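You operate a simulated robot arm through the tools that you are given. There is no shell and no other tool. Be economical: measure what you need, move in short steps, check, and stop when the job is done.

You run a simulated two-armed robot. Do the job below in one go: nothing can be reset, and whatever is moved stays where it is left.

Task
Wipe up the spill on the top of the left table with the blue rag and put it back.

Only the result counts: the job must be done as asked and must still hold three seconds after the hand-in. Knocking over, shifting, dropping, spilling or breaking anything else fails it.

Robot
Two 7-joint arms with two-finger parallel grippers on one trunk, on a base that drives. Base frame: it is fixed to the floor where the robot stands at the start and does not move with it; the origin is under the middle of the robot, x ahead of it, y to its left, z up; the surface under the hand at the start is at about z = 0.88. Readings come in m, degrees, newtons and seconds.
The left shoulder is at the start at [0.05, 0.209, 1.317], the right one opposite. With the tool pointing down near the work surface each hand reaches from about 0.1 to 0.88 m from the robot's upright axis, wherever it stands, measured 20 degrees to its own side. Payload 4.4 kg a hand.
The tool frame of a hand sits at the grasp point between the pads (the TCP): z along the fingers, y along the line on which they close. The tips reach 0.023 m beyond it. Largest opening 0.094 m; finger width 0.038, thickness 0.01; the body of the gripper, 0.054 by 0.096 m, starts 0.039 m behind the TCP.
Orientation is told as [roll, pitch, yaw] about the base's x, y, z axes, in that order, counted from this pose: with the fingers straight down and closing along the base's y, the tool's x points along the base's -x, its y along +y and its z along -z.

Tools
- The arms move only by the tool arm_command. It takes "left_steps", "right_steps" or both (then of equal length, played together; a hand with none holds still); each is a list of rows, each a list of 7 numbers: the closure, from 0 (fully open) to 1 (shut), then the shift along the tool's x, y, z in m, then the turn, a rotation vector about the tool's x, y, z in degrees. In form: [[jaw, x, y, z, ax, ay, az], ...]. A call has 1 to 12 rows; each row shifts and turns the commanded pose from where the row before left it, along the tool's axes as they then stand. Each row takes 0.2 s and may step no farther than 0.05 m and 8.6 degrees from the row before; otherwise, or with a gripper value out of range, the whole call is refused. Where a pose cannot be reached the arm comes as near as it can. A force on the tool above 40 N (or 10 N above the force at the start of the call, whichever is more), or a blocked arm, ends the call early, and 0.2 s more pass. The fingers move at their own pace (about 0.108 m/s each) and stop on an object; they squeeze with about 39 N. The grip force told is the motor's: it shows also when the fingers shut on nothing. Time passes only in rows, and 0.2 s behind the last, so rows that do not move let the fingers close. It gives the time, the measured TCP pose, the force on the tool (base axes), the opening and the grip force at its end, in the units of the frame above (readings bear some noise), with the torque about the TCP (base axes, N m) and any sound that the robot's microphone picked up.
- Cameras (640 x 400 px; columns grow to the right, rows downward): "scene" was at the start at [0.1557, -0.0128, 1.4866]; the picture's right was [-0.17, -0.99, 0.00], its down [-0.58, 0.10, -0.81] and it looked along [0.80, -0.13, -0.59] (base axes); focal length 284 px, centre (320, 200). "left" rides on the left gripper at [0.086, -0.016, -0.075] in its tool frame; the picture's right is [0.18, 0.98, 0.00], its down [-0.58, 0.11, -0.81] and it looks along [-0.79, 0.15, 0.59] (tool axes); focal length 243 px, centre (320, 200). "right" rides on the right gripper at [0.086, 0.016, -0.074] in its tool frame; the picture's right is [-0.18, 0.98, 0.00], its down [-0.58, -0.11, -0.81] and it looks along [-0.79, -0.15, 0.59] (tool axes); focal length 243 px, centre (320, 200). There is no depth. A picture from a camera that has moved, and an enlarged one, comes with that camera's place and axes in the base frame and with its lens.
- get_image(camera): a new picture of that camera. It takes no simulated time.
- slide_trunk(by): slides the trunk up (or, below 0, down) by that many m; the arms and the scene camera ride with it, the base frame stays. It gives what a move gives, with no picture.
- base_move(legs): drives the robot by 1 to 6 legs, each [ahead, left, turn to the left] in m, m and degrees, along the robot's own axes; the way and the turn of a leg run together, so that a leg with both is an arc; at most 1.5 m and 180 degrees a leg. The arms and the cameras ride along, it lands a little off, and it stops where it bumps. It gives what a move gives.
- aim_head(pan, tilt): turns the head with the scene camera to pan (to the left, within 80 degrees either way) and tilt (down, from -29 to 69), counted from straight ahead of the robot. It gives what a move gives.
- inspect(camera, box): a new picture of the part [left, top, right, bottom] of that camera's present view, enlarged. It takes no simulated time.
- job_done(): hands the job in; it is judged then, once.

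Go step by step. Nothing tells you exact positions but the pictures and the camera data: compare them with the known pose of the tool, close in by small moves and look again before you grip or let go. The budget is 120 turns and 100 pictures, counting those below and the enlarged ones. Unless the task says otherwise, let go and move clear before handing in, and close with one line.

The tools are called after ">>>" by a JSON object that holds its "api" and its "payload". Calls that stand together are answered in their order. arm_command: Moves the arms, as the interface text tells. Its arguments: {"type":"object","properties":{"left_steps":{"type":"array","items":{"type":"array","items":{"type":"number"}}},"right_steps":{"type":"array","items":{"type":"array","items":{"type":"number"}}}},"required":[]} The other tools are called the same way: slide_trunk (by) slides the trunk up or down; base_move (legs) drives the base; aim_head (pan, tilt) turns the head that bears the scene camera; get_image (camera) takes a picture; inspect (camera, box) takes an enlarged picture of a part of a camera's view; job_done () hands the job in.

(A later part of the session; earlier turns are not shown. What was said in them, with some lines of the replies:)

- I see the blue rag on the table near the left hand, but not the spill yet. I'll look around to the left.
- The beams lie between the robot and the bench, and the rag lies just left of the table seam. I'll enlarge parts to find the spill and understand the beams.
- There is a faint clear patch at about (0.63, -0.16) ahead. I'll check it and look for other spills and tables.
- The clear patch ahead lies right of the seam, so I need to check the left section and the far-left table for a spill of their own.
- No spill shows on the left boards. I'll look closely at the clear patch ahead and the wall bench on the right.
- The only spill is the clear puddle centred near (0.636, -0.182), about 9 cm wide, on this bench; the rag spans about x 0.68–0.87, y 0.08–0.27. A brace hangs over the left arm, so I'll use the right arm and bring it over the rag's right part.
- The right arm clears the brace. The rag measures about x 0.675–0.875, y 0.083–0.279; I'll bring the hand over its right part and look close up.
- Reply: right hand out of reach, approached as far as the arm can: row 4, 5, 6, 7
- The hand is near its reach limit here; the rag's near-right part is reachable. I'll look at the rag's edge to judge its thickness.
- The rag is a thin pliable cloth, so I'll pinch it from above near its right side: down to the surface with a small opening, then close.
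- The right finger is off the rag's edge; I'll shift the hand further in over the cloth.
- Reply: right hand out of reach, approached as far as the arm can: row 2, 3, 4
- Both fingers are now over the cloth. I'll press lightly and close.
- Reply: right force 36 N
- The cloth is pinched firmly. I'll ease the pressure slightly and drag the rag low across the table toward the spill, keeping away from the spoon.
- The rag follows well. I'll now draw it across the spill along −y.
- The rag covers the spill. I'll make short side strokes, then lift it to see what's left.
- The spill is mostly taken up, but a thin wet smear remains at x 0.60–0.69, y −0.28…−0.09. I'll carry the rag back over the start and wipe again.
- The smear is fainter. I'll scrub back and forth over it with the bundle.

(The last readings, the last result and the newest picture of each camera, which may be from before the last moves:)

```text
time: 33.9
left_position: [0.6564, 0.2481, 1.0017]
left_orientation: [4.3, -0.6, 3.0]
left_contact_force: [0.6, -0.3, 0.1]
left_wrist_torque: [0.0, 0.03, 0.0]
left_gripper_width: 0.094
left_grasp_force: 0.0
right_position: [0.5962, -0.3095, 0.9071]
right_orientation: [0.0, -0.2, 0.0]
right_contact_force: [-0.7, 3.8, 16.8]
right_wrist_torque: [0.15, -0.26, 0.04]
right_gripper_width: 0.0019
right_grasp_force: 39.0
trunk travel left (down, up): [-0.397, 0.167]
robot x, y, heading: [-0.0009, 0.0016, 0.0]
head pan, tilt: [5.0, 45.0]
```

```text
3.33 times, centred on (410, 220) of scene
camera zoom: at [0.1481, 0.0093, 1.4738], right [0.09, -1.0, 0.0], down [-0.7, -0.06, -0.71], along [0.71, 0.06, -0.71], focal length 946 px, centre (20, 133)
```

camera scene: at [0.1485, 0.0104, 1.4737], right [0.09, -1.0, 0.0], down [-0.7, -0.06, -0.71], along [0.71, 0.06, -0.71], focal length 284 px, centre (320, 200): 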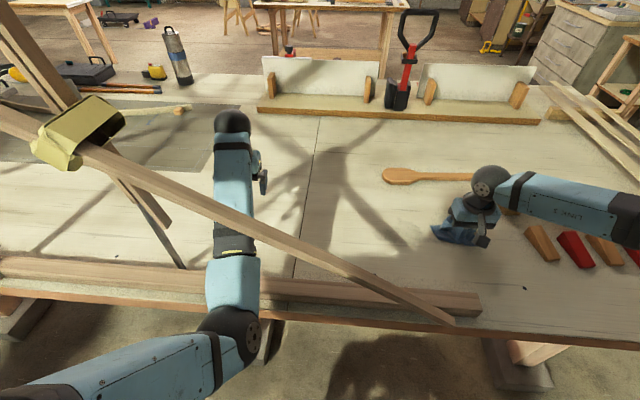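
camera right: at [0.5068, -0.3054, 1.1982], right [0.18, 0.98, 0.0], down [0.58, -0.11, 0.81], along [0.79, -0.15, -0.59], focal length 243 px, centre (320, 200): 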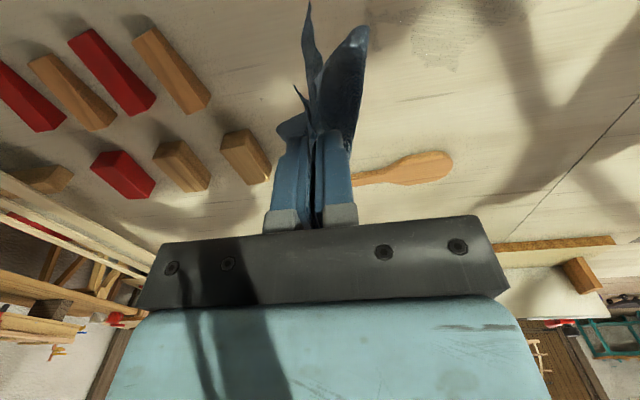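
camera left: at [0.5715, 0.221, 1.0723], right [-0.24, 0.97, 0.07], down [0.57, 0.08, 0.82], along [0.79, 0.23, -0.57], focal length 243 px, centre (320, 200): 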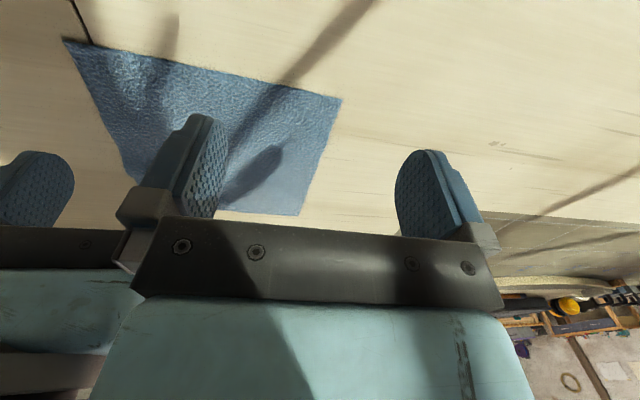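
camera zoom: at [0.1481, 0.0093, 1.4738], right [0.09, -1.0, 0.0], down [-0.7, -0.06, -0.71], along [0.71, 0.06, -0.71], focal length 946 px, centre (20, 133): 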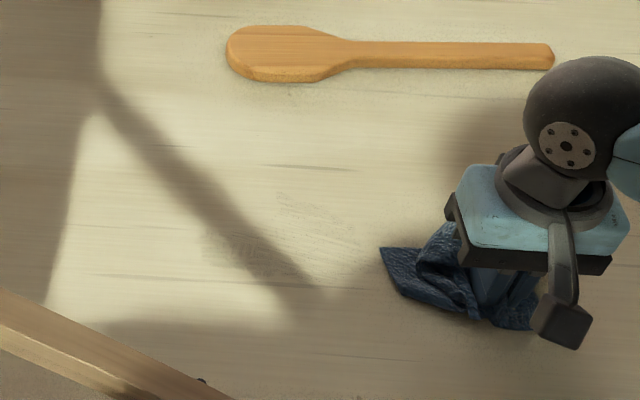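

Only a very faint trace is left around (0.625–0.67, −0.10…−0.20). Another scrub with closer passes.

>>> {"api": "arm_command", "payload": {"right_steps": [[1, -0.04, 0.04, 0, 0, 0, 0], [1, -0.045, 0.02, 0, 0, 0, 0], [1, 0, 0.04, 0, 0, 0, 0], [1, 0, 0.04, 0, 0, 0, 0], [1, 0, 0.04, 0, 0, 0, 0], [1, 0, 0.04, 0, 0, 0, 0], [1, 0.02, 0, 0, 0, 0, 0], [1, 0, -0.04, 0, 0, 0, 0], [1, 0, -0.04, 0, 0, 0, 0], [1, 0, -0.04, 0, 0, 0, 0], [1, 0, -0.04, 0, 0, 0, 0], [1, 0.015, 0, 0, 0, 0, 0]]}}

>>> {"api": "arm_command", "payload": {"right_steps": [[1, 0, 0.04, 0, 0, 0, 0], [1, 0, 0.04, 0, 0, 0, 0], [1, 0, 0.04, 0, 0, 0, 0], [1, 0, 0.04, 0, 0, 0, 0], [1, 0, 0.03, 0, 0, 0, 0], [1, 0.02, 0, 0, 0, 0, 0], [1, 0, -0.04, 0, 0, 0, 0], [1, 0, -0.04, 0, 0, 0, 0], [1, 0, -0.04, 0, 0, 0, 0], [1, 0, -0.04, 0, 0, 0, 0], [1, 0, -0.04, 0, 0, 0, 0], [1, 0, -0.03, 0, 0, 0, 0]]}}

>>> {"api": "inspect", "payload": {"camera": "scene", "box": [330, 160, 490, 280]}}

```text
refused: row 1 steps farther than a row can; nothing moved
```

```text
time: 36.5
left_position: [0.6575, 0.2479, 1.0006]
left_orientation: [4.3, -0.8, 3.1]
left_contact_force: [0.9, -0.3, -0.2]
left_wrist_torque: [-0.02, 0.01, -0.02]
left_gripper_width: 0.094
left_grasp_force: 0.1
right_position: [0.5761, -0.3499, 0.9059]
right_orientation: [0.0, -0.1, -0.1]
right_contact_force: [-0.1, 5.2, 21.1]
right_wrist_torque: [0.19, -0.19, 0.08]
right_gripper_width: 0.0019
right_grasp_force: 38.8
trunk travel left (down, up): [-0.397, 0.167]
robot x, y, heading: [-0.0002, -0.0032, 0.1]
head pan, tilt: [5.0, 45.0]
```

```text
3.33 times, centred on (410, 220) of scene
camera zoom: at [0.1478, 0.0102, 1.4738], right [0.09, -1.0, 0.0], down [-0.7, -0.06, -0.71], along [0.71, 0.06, -0.71], focal length 946 px, centre (20, 133)
```

zoom: 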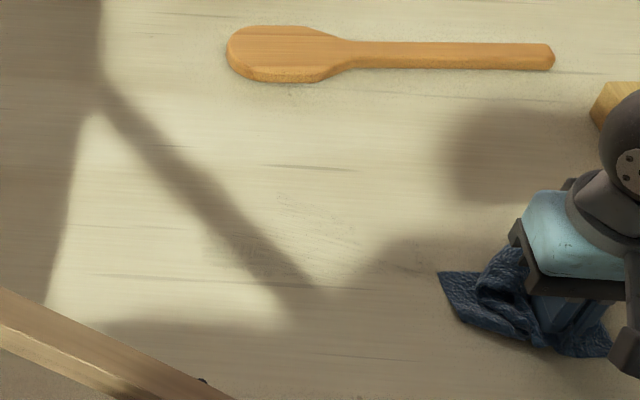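

The first set was refused; the trace is nearly gone. I'll do passes at x ≈ 0.675 and 0.65.

>>> {"api": "arm_command", "payload": {"right_steps": [[1, -0.035, 0.03, 0, 0, 0, 0], [1, -0.035, 0.03, 0, 0, 0, 0], [1, -0.03, 0.03, 0, 0, 0, 0], [1, 0, 0.045, 0, 0, 0, 0], [1, 0, 0.045, 0, 0, 0, 0], [1, 0, 0.045, 0, 0, 0, 0], [1, 0, 0.04, 0, 0, 0, 0], [1, 0.025, 0, 0, 0, 0, 0], [1, 0, -0.045, 0, 0, 0, 0], [1, 0, -0.045, 0, 0, 0, 0], [1, 0, -0.045, 0, 0, 0, 0], [1, 0, -0.045, 0, 0, 0, 0]]}}

>>> {"api": "arm_command", "payload": {"right_steps": [[1, 0.02, 0, 0, 0, 0, 0], [1, 0, 0.045, 0, 0, 0, 0], [1, 0, 0.045, 0, 0, 0, 0], [1, 0, 0.045, 0, 0, 0, 0], [1, 0, 0.045, 0, 0, 0, 0], [1, 0.02, 0, 0, 0, 0, 0], [1, 0, -0.045, 0, 0, 0, 0], [1, 0, -0.045, 0, 0, 0, 0], [1, 0, -0.045, 0, 0, 0, 0], [1, 0, -0.045, 0, 0, 0, 0], [1, 0, -0.045, 0, 0, 0, 0], [1, 0, -0.03, 0, 0, 0, 0]]}}

>>> {"api": "inspect", "payload": {"camera": "scene", "box": [330, 160, 490, 280]}}

```text
time: 39.1
left_position: [0.6577, 0.2463, 1.0008]
left_orientation: [4.4, -0.6, 3.0]
left_contact_force: [-0.8, 0.2, 1.2]
left_wrist_torque: [0.05, 0.0, -0.01]
left_gripper_width: 0.0941
left_grasp_force: 0.0
right_position: [0.6534, -0.2639, 0.9077]
right_orientation: [0.0, -0.2, 0.0]
right_contact_force: [1.7, 1.4, 10.5]
right_wrist_torque: [0.09, -0.16, 0.03]
right_gripper_width: 0.0018
right_grasp_force: 39.3
trunk travel left (down, up): [-0.397, 0.167]
robot x, y, heading: [-0.0011, -0.0009, -0.1]
head pan, tilt: [5.0, 45.0]
```

```text
time: 41.7
left_position: [0.6576, 0.2464, 1.0002]
left_orientation: [4.3, -0.5, 3.0]
left_contact_force: [0.5, -0.2, 0.5]
left_wrist_torque: [-0.03, -0.03, -0.04]
left_gripper_width: 0.0941
left_grasp_force: 0.0
right_position: [0.6122, -0.3406, 0.9073]
right_orientation: [0.0, 0.0, -0.1]
right_contact_force: [-1.2, 1.4, 8.8]
right_wrist_torque: [0.1, -0.09, 0.02]
right_gripper_width: 0.0021
right_grasp_force: 39.2
trunk travel left (down, up): [-0.397, 0.167]
robot x, y, heading: [-0.0046, 0.0008, 0.0]
head pan, tilt: [5.0, 45.0]
```

```text
3.33 times, centred on (410, 220) of scene
camera zoom: at [0.1493, 0.0091, 1.4735], right [0.09, -1.0, 0.0], down [-0.7, -0.06, -0.71], along [0.71, 0.06, -0.71], focal length 946 px, centre (20, 133)
```

zoom: 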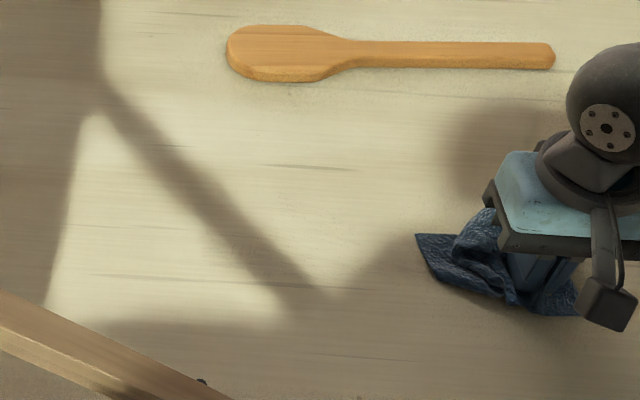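

The spill looks gone. Now I'll lift the rag, check the spot, and carry it back toward its place.

>>> {"api": "arm_command", "payload": {"right_steps": [[1, 0, 0, -0.045, 0, 0, 0], [1, 0, 0, -0.045, 0, 0, 0], [1, 0, 0, -0.045, 0, 0, 0], [1, 0, 0, -0.045, 0, 0, 0], [1, 0, 0, -0.045, 0, 0, 0], [1, 0, 0, -0.02, 0, 0, 0]]}}

>>> {"api": "inspect", "payload": {"camera": "scene", "box": [320, 130, 560, 280]}}

>>> {"api": "get_image", "payload": {"camera": "right"}}

```text
time: 43.1
left_position: [0.6585, 0.2478, 1.0002]
left_orientation: [4.5, -0.4, 3.0]
left_contact_force: [-0.1, 0.8, -0.2]
left_wrist_torque: [0.0, 0.03, 0.0]
left_gripper_width: 0.0941
left_grasp_force: 0.1
right_position: [0.6126, -0.3397, 1.1498]
right_orientation: [0.0, 0.1, 0.0]
right_contact_force: [-0.4, -0.2, 0.7]
right_wrist_torque: [0.01, 0.05, 0.0]
right_gripper_width: 0.0023
right_grasp_force: 38.8
trunk travel left (down, up): [-0.397, 0.167]
robot x, y, heading: [0.0023, -0.0001, -0.0]
head pan, tilt: [5.0, 45.0]
```

```text
2.67 times, centred on (440, 205) of scene
camera zoom: at [0.1505, 0.009, 1.4734], right [0.09, -1.0, 0.0], down [-0.7, -0.06, -0.71], along [0.7, 0.06, -0.71], focal length 757 px, centre (0, 187)
```

zoom: 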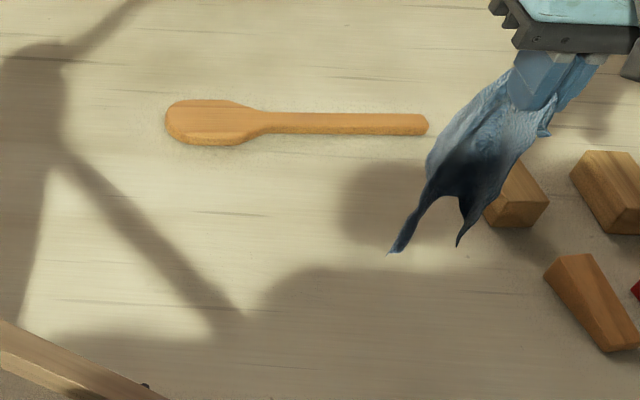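

```text
58 pictures are left
camera right: at [0.5261, -0.3225, 1.2232], right [0.18, 0.98, 0.0], down [0.58, -0.11, 0.81], along [0.79, -0.15, -0.59], focal length 243 px, centre (320, 200)
```

right: 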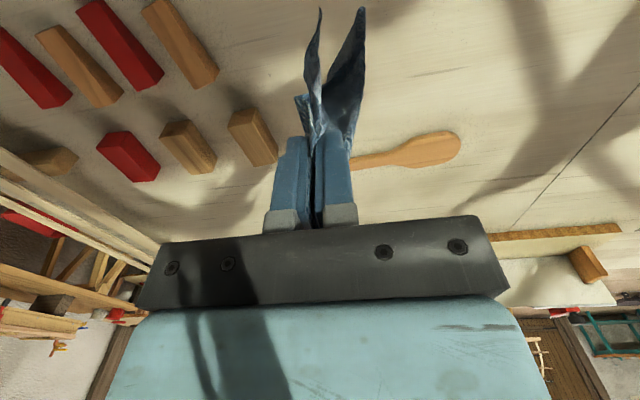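

The spot is clean. Carrying the rag back above its place.

>>> {"api": "arm_command", "payload": {"right_steps": [[1, -0.01, 0.042, 0, 0, 0, 0], [1, -0.01, 0.042, 0, 0, 0, 0], [1, -0.01, 0.042, 0, 0, 0, 0], [1, -0.01, 0.042, 0, 0, 0, 0], [1, -0.01, 0.042, 0, 0, 0, 0], [1, -0.01, 0.042, 0, 0, 0, 0], [1, -0.01, 0.042, 0, 0, 0, 0], [1, -0.01, 0.042, 0, 0, 0, 0], [1, -0.01, 0.042, 0, 0, 0, 0], [1, -0.01, 0.042, 0, 0, 0, 0], [1, 0, 0, 0, 0, 0, 0]]}}

>>> {"api": "arm_command", "payload": {"right_steps": [[1, -0.005, 0.002, 0, -3, -7, 0], [1, -0.005, 0.002, 0, -3, -7, 0], [1, -0.005, 0.002, 0, -3, -7, 0], [1, -0.005, 0.002, 0, -3, -7, 0], [1, 0, 0, 0, 0, 0, 0]]}}

>>> {"api": "get_image", "payload": {"camera": "scene"}}

>>> {"api": "get_image", "payload": {"camera": "right"}}

>>> {"api": "get_image", "payload": {"camera": "left"}}

```text
time: 45.5
left_position: [0.6594, 0.2464, 0.9995]
left_orientation: [4.4, -0.5, 3.1]
left_contact_force: [-0.2, -0.8, 0.7]
left_wrist_torque: [0.01, 0.0, 0.0]
left_gripper_width: 0.0939
left_grasp_force: 0.0
right_position: [0.7123, 0.0798, 1.153]
right_orientation: [0.1, 0.0, 0.0]
right_contact_force: [0.5, -1.0, -0.8]
right_wrist_torque: [0.01, 0.04, -0.01]
right_gripper_width: 0.002
right_grasp_force: 38.8
trunk travel left (down, up): [-0.397, 0.167]
robot x, y, heading: [0.0012, -0.0028, -0.4]
head pan, tilt: [5.0, 45.0]
```

```text
time: 46.7
left_position: [0.6598, 0.2475, 0.9989]
left_orientation: [4.4, -0.5, 3.0]
left_contact_force: [0.6, -0.7, 0.6]
left_wrist_torque: [0.0, -0.03, -0.01]
left_gripper_width: 0.0941
left_grasp_force: 0.2
right_position: [0.7314, 0.0906, 1.1563]
right_orientation: [13.0, -27.9, -3.1]
right_contact_force: [0.4, 0.3, -0.9]
right_wrist_torque: [-0.04, 0.01, -0.01]
right_gripper_width: 0.0017
right_grasp_force: 39.1
trunk travel left (down, up): [-0.397, 0.167]
robot x, y, heading: [0.0017, 0.0024, 0.0]
head pan, tilt: [5.0, 45.0]
```

```text
57 pictures are left
camera scene: at [0.1506, 0.0093, 1.4734], right [0.09, -1.0, 0.0], down [-0.7, -0.06, -0.71], along [0.7, 0.06, -0.71], focal length 284 px, centre (320, 200)
```

scene: 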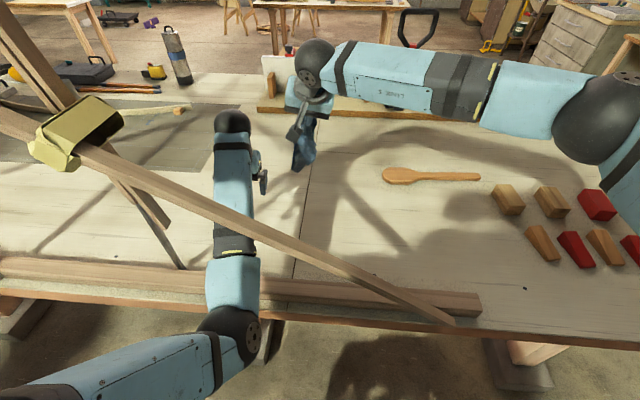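

```text
56 pictures are left
camera right: at [0.62, 0.0954, 1.1811], right [0.11, 0.95, 0.28], down [0.14, -0.3, 0.94], along [0.98, -0.07, -0.17], focal length 243 px, centre (320, 200)
```

right: 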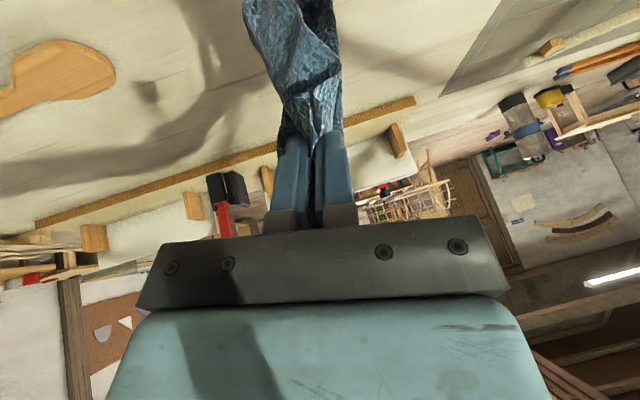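

```text
55 pictures are left
camera left: at [0.5721, 0.2205, 1.072], right [-0.24, 0.97, 0.07], down [0.57, 0.08, 0.82], along [0.79, 0.23, -0.57], focal length 243 px, centre (320, 200)
```

left: 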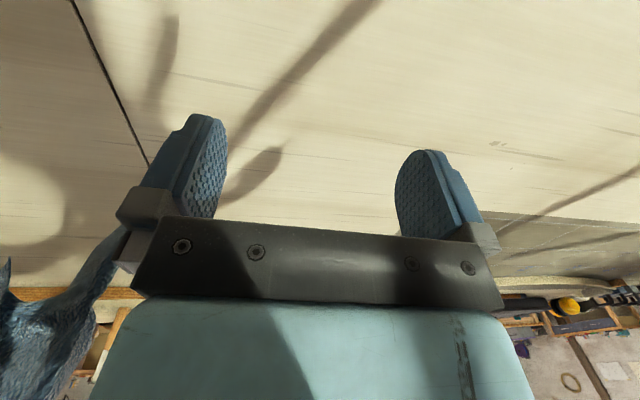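

I'll reach out with the tilted hand: first forward, then left, to hang the rag past its old centre.

>>> {"api": "arm_command", "payload": {"right_steps": [[1, -0.029, -0.002, 0.0155, 0, 0, 0], [1, -0.029, -0.002, 0.0155, 0, 0, 0], [1, -0.029, -0.002, 0.0155, 0, 0, 0], [1, 0.002, 0.035, 0.007, 0, 0, 0], [1, 0.002, 0.035, 0.007, 0, 0, 0], [1, 0.002, 0.035, 0.007, 0, 0, 0], [1, 0, 0, 0, 0, 0, 0]]}}

>>> {"api": "get_image", "payload": {"camera": "left"}}

>>> {"api": "get_image", "payload": {"camera": "right"}}

>>> {"api": "inspect", "payload": {"camera": "scene", "box": [180, 60, 420, 210]}}

```text
time: 48.3
left_position: [0.6579, 0.2477, 1.0001]
left_orientation: [4.4, -0.4, 3.0]
left_contact_force: [0.2, 0.4, -0.7]
left_wrist_torque: [-0.04, -0.03, 0.0]
left_gripper_width: 0.0938
left_grasp_force: 0.1
right_position: [0.8268, 0.1683, 1.1547]
right_orientation: [13.1, -27.8, -3.2]
right_contact_force: [-0.1, 0.1, -0.6]
right_wrist_torque: [-0.07, 0.01, -0.03]
right_gripper_width: 0.0021
right_grasp_force: 38.7
right hand out of reach, approached as far as the arm can: row 6
trunk travel left (down, up): [-0.397, 0.167]
robot x, y, heading: [-0.0016, -0.0018, 0.1]
head pan, tilt: [5.0, 45.0]
```

```text
54 pictures are left
camera left: at [0.572, 0.2204, 1.072], right [-0.24, 0.97, 0.07], down [0.57, 0.08, 0.82], along [0.79, 0.23, -0.57], focal length 243 px, centre (320, 200)
```

left: 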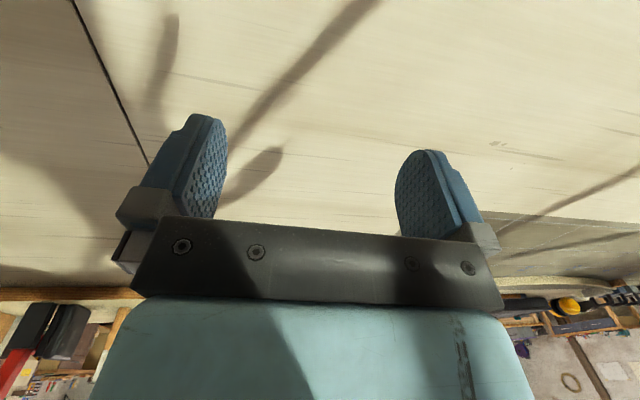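

```text
53 pictures are left
camera right: at [0.7149, 0.1738, 1.1802], right [0.11, 0.95, 0.28], down [0.14, -0.3, 0.94], along [0.98, -0.07, -0.17], focal length 243 px, centre (320, 200)
```

right: 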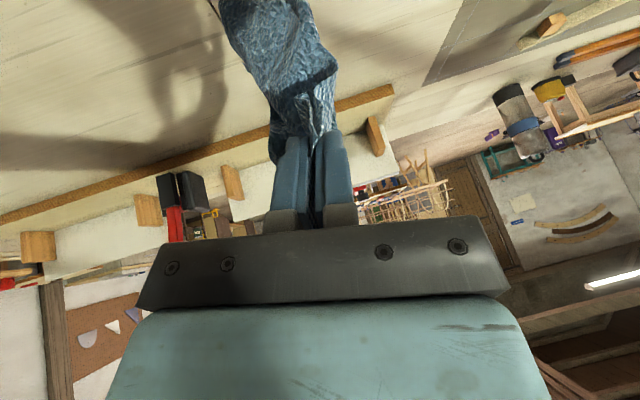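

```text
2.67 times, centred on (300, 135) of scene
camera zoom: at [0.1505, 0.0093, 1.4734], right [0.09, -1.0, 0.0], down [-0.7, -0.06, -0.71], along [0.7, 0.06, -0.71], focal length 757 px, centre (373, 373)
```

zoom: 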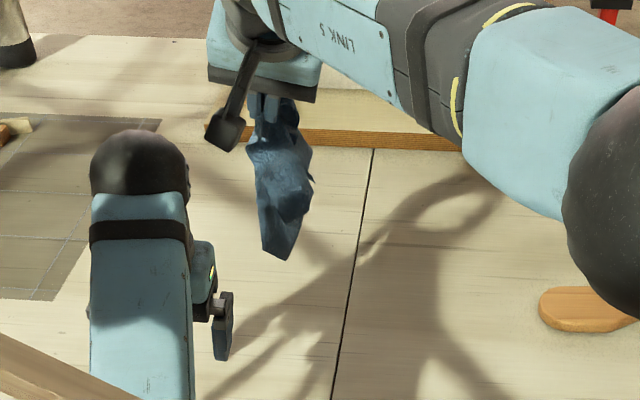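

The rag hangs at (0.83, 0.17). I'll lower it till the hem touches, then draw back toward (0.71, 0.12) while lowering so it lays out.

>>> {"api": "arm_command", "payload": {"right_steps": [[1, 0.0185, -0.008, 0.0345, 0, 0, 0], [1, 0.0185, -0.008, 0.0345, 0, 0, 0], [1, 0, 0, 0, 0, 0, 0], [1, 0.0325, -0.0146, 0.0136, 0, 0, 0], [1, 0.0325, -0.0146, 0.0136, 0, 0, 0], [1, 0.0325, -0.0146, 0.0136, 0, 0, 0], [1, 0.0325, -0.0146, 0.0136, 0, 0, 0], [1, 0, 0, 0, 0, 0, 0]]}}

>>> {"api": "get_image", "payload": {"camera": "left"}}

>>> {"api": "get_image", "payload": {"camera": "right"}}

>>> {"api": "inspect", "payload": {"camera": "scene", "box": [180, 90, 420, 240]}}

```text
time: 50.1
left_position: [0.658, 0.2478, 0.9992]
left_orientation: [4.3, -0.6, 3.0]
left_contact_force: [0.0, 0.3, 0.4]
left_wrist_torque: [0.02, 0.01, 0.02]
left_gripper_width: 0.0943
left_grasp_force: 0.0
right_position: [0.738, 0.1242, 0.9667]
right_orientation: [13.0, -27.8, -3.2]
right_contact_force: [0.2, -0.5, -0.3]
right_wrist_torque: [-0.03, 0.01, 0.0]
right_gripper_width: 0.0021
right_grasp_force: 38.9
right hand out of reach, approached as far as the arm can: row 2
trunk travel left (down, up): [-0.397, 0.167]
robot x, y, heading: [0.0002, -0.0015, 0.3]
head pan, tilt: [5.0, 45.0]
```

```text
51 pictures are left
camera left: at [0.5719, 0.2206, 1.0721], right [-0.24, 0.97, 0.07], down [0.57, 0.08, 0.82], along [0.79, 0.23, -0.57], focal length 243 px, centre (320, 200)
```

left: 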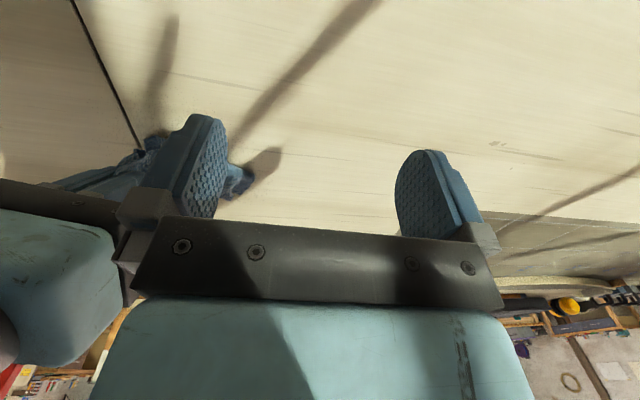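

```text
50 pictures are left
camera right: at [0.6261, 0.1296, 0.9912], right [0.11, 0.95, 0.28], down [0.14, -0.3, 0.94], along [0.98, -0.07, -0.17], focal length 243 px, centre (320, 200)
```

right: 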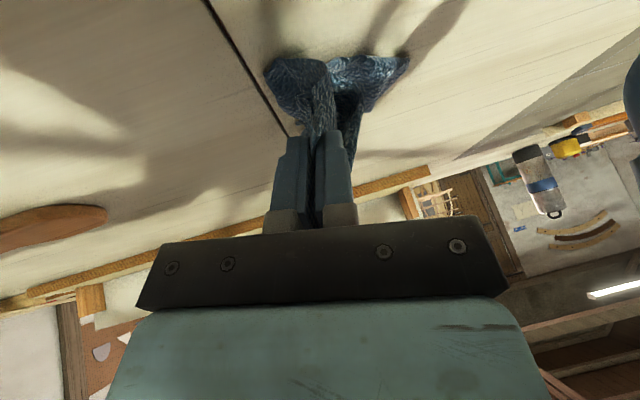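

```text
2.67 times, centred on (300, 165) of scene
camera zoom: at [0.1503, 0.0094, 1.4735], right [0.09, -1.0, 0.0], down [-0.7, -0.06, -0.71], along [0.7, 0.06, -0.71], focal length 757 px, centre (373, 293)
```

zoom: 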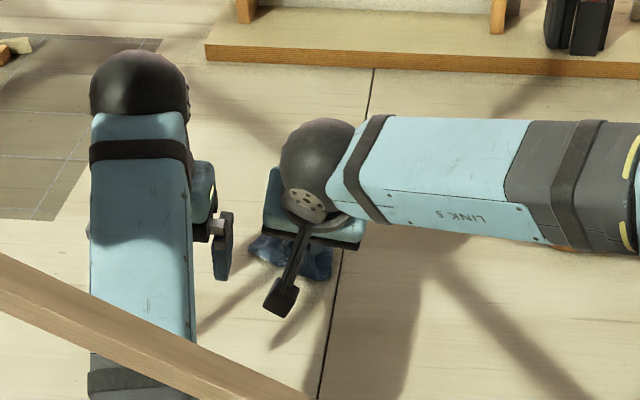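

The hem bundle touches near (0.78, 0.155), close to the original centre. I'll lower the rest and release.

>>> {"api": "arm_command", "payload": {"right_steps": [[1, 0.017, -0.004, 0.016, 0, 0, 0], [1, 0.017, -0.004, 0.016, 0, 0, 0], [1, 0, 0, 0, 0, 0, 0], [0.7, 0, 0, 0, 0, 0, 0], [0.6, 0, 0, 0, 0, 0, 0], [0.6, 0, 0, 0, 0, 0, 0]]}}

>>> {"api": "arm_command", "payload": {"right_steps": [[0.6, 0, 0, -0.03, 0, 0, 0], [0.6, 0, 0, -0.04, 0, 0, 0], [0.6, 0, 0, -0.04, 0, 0, 0], [0.6, 0, -0.04, -0.03, 0, 0, 0], [0.6, 0, -0.04, -0.03, 0, 0, 0], [0.6, 0, 0, 0, 3, 7, 0], [0.6, 0, 0, 0, 3, 7, 0], [0.6, 0, 0, 0, 3, 7, 0], [0.6, 0, 0, 0, 3, 7, 0]]}}

>>> {"api": "get_image", "payload": {"camera": "left"}}

>>> {"api": "get_image", "payload": {"camera": "right"}}

>>> {"api": "inspect", "payload": {"camera": "scene", "box": [180, 90, 420, 240]}}

```text
time: 51.5
left_position: [0.6581, 0.2467, 0.9984]
left_orientation: [4.4, -0.5, 3.0]
left_contact_force: [0.4, -0.3, -0.9]
left_wrist_torque: [-0.04, -0.02, 0.01]
left_gripper_width: 0.0943
left_grasp_force: 0.1
right_position: [0.7238, 0.1251, 0.9195]
right_orientation: [13.1, -27.8, -3.2]
right_contact_force: [-0.6, 0.2, 0.6]
right_wrist_torque: [0.0, 0.02, 0.01]
right_gripper_width: 0.0375
right_grasp_force: 0.0
trunk travel left (down, up): [-0.397, 0.167]
robot x, y, heading: [0.0017, -0.0012, -0.1]
head pan, tilt: [5.0, 45.0]
```

```text
time: 53.5
left_position: [0.66, 0.2469, 0.9986]
left_orientation: [4.3, -0.5, 3.1]
left_contact_force: [-0.2, 1.5, 0.9]
left_wrist_torque: [0.0, 0.0, -0.03]
left_gripper_width: 0.0941
left_grasp_force: 0.0
right_position: [0.6459, 0.0137, 1.052]
right_orientation: [0.0, 0.2, 0.1]
right_contact_force: [0.8, -0.5, -0.6]
right_wrist_torque: [0.0, 0.04, 0.0]
right_gripper_width: 0.0378
right_grasp_force: 0.0
trunk travel left (down, up): [-0.397, 0.167]
robot x, y, heading: [0.0019, 0.002, 0.1]
head pan, tilt: [5.0, 45.0]
```

```text
48 pictures are left
camera left: at [0.5724, 0.2207, 1.0717], right [-0.24, 0.97, 0.07], down [0.57, 0.08, 0.82], along [0.79, 0.23, -0.57], focal length 243 px, centre (320, 200)
```

left: 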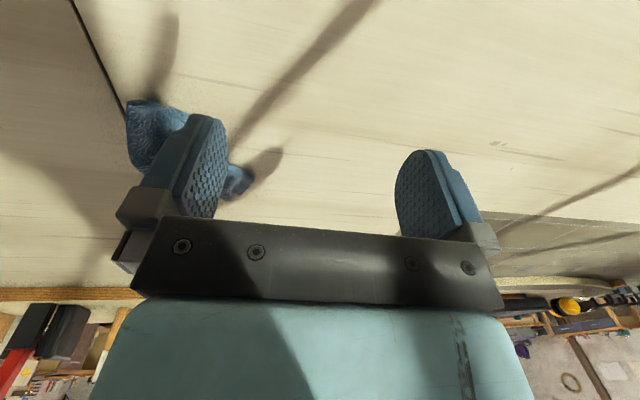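

```text
47 pictures are left
camera right: at [0.5601, 0.0299, 1.1246], right [0.18, 0.98, 0.0], down [0.58, -0.11, 0.8], along [0.79, -0.15, -0.59], focal length 243 px, centre (320, 200)
```

right: 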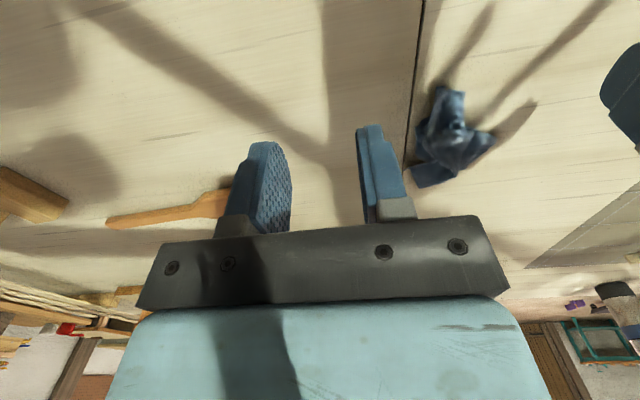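

```text
2.67 times, centred on (300, 165) of scene
camera zoom: at [0.151, 0.0095, 1.4733], right [0.09, -1.0, 0.0], down [-0.7, -0.06, -0.71], along [0.7, 0.06, -0.71], focal length 757 px, centre (373, 293)
```

zoom: 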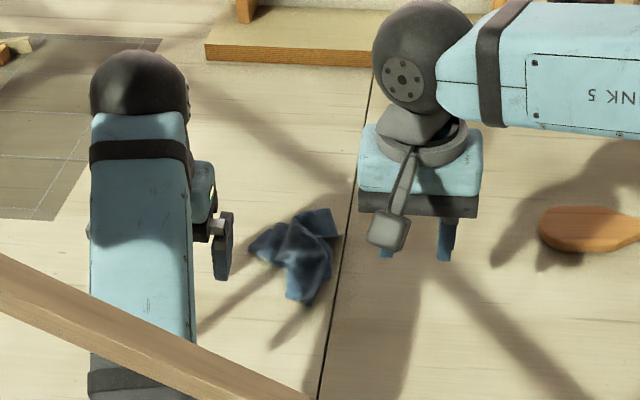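

The rag lies heaped inside its original outline, centred near (0.785, 0.15), about 3 cm from before. I'll move the right hand clear and take a last look over the table.

>>> {"api": "arm_command", "payload": {"right_steps": [[0.3, 0, 0, -0.045, 0, 0, 0], [0, 0, 0, -0.045, 0, 0, 0], [0, 0.005, -0.045, 0, 0, 0, 0], [0, 0.005, -0.045, 0, 0, 0, 0], [0, 0.005, -0.045, 0, 0, 0, 0], [0, 0.005, -0.045, 0, 0, 0, 0], [0, 0.005, -0.045, 0, 0, 0, 0], [0, 0.005, -0.045, 0, 0, 0, 0], [0, 0.005, -0.03, 0, 0, 0, 0], [0, 0, 0, 0, 0, 0, 0]]}}

>>> {"api": "get_image", "payload": {"camera": "scene"}}

>>> {"api": "inspect", "payload": {"camera": "right", "box": [240, 0, 640, 230]}}

>>> {"api": "inspect", "payload": {"camera": "scene", "box": [280, 130, 520, 280]}}

```text
time: 55.7
left_position: [0.6572, 0.2472, 0.9999]
left_orientation: [4.4, -0.5, 3.1]
left_contact_force: [0.0, 0.0, 1.0]
left_wrist_torque: [0.02, 0.0, 0.0]
left_gripper_width: 0.0942
left_grasp_force: 0.0
right_position: [0.6116, -0.2869, 1.1416]
right_orientation: [0.0, 0.1, 0.0]
right_contact_force: [0.7, -0.3, 0.1]
right_wrist_torque: [0.0, -0.03, 0.0]
right_gripper_width: 0.0938
right_grasp_force: 0.1
trunk travel left (down, up): [-0.397, 0.167]
robot x, y, heading: [-0.0009, 0.0003, -0.2]
head pan, tilt: [5.0, 45.0]
```

```text
45 pictures are left
camera scene: at [0.1508, 0.0096, 1.4734], right [0.09, -1.0, 0.0], down [-0.7, -0.06, -0.71], along [0.7, 0.06, -0.71], focal length 284 px, centre (320, 200)
```

scene: 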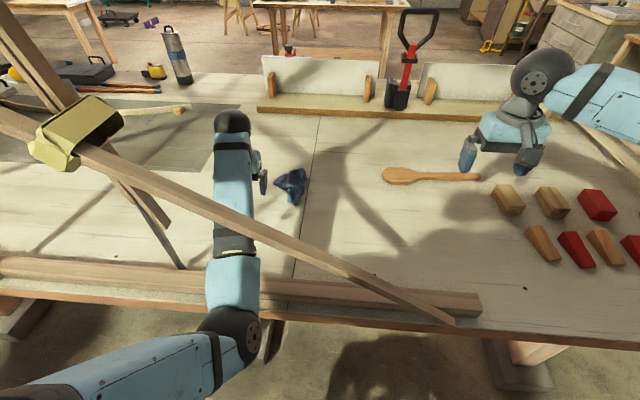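

```text
1.60 times, centred on (440, 115) of right
camera zoom: at [0.5246, -0.2704, 1.2143], right [0.18, 0.98, 0.0], down [0.58, -0.11, 0.81], along [0.79, -0.15, -0.59], focal length 388 px, centre (128, 336)
```

zoom: 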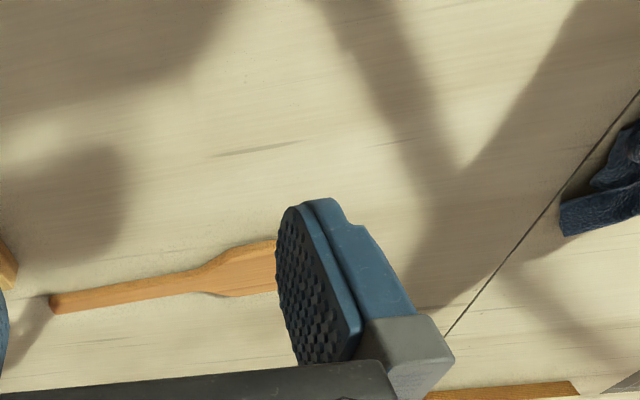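

```text
2.67 times, centred on (400, 205) of scene
camera zoom: at [0.1508, 0.0096, 1.4734], right [0.09, -1.0, 0.0], down [-0.7, -0.06, -0.71], along [0.7, 0.06, -0.71], focal length 757 px, centre (107, 187)
```

zoom: 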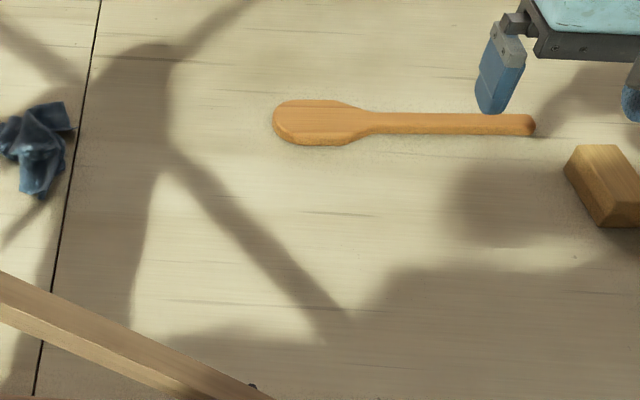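

The spot is clean. One last zoom on the far-left table to be sure there's no other spill.

>>> {"api": "aim_head", "payload": {"pan": 70, "tilt": 15}}

>>> {"api": "inspect", "payload": {"camera": "scene", "box": [240, 130, 400, 230]}}

>>> {"api": "inspect", "payload": {"camera": "scene", "box": [360, 200, 600, 350]}}

```text
time: 57.1
left_position: [0.6587, 0.2476, 0.9992]
left_orientation: [4.4, -0.5, 3.0]
left_contact_force: [-0.4, 0.3, 0.1]
left_wrist_torque: [0.0, -0.02, -0.03]
left_gripper_width: 0.0941
left_grasp_force: 0.1
right_position: [0.6108, -0.2883, 1.1415]
right_orientation: [0.1, 0.0, 0.0]
right_contact_force: [-0.3, -0.4, 0.6]
right_wrist_torque: [0.0, 0.0, -0.03]
right_gripper_width: 0.094
right_grasp_force: 0.1
trunk travel left (down, up): [-0.397, 0.167]
robot x, y, heading: [0.0002, -0.0017, -0.1]
head pan, tilt: [70.0, 15.0]
```

```text
4.00 times, centred on (320, 180) of scene
camera zoom: at [0.1015, 0.0896, 1.5202], right [0.94, -0.34, 0.0], down [-0.09, -0.24, -0.97], along [0.33, 0.91, -0.26], focal length 1135 px, centre (320, 280)
```

zoom: 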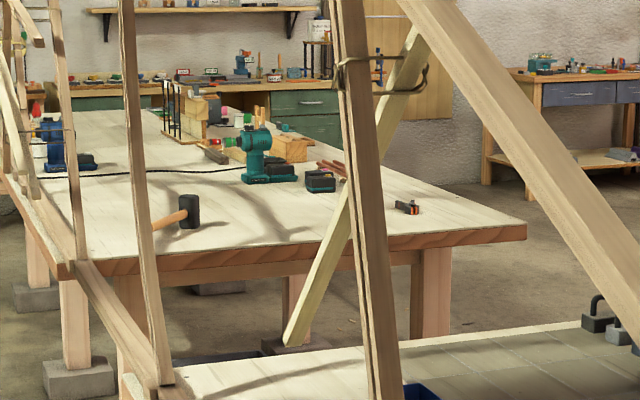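

```text
2.67 times, centred on (480, 275) of scene
camera zoom: at [0.1015, 0.0896, 1.5202], right [0.94, -0.34, 0.0], down [-0.09, -0.24, -0.97], along [0.33, 0.91, -0.26], focal length 757 px, centre (-107, 0)
```

zoom: 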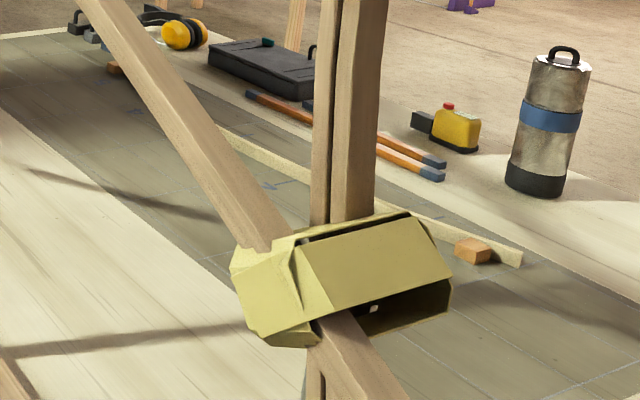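

No other spill is visible, the table is wiped, the rag lies in its old place and both hands are clear, so I'm handing in.

>>> {"api": "job_done", "payload": {}}

```text
The job is handed in.
```

I wiped up the one spill I could find, a clear puddle on the bench in front of the robot, and put the blue rag back. The rag is crumpled rather than flat, inside its original outline and about 3 cm off centre. I took that bench to be the left table, since no spill showed on the boards to its left or on the far-left table; nothing else looked moved.
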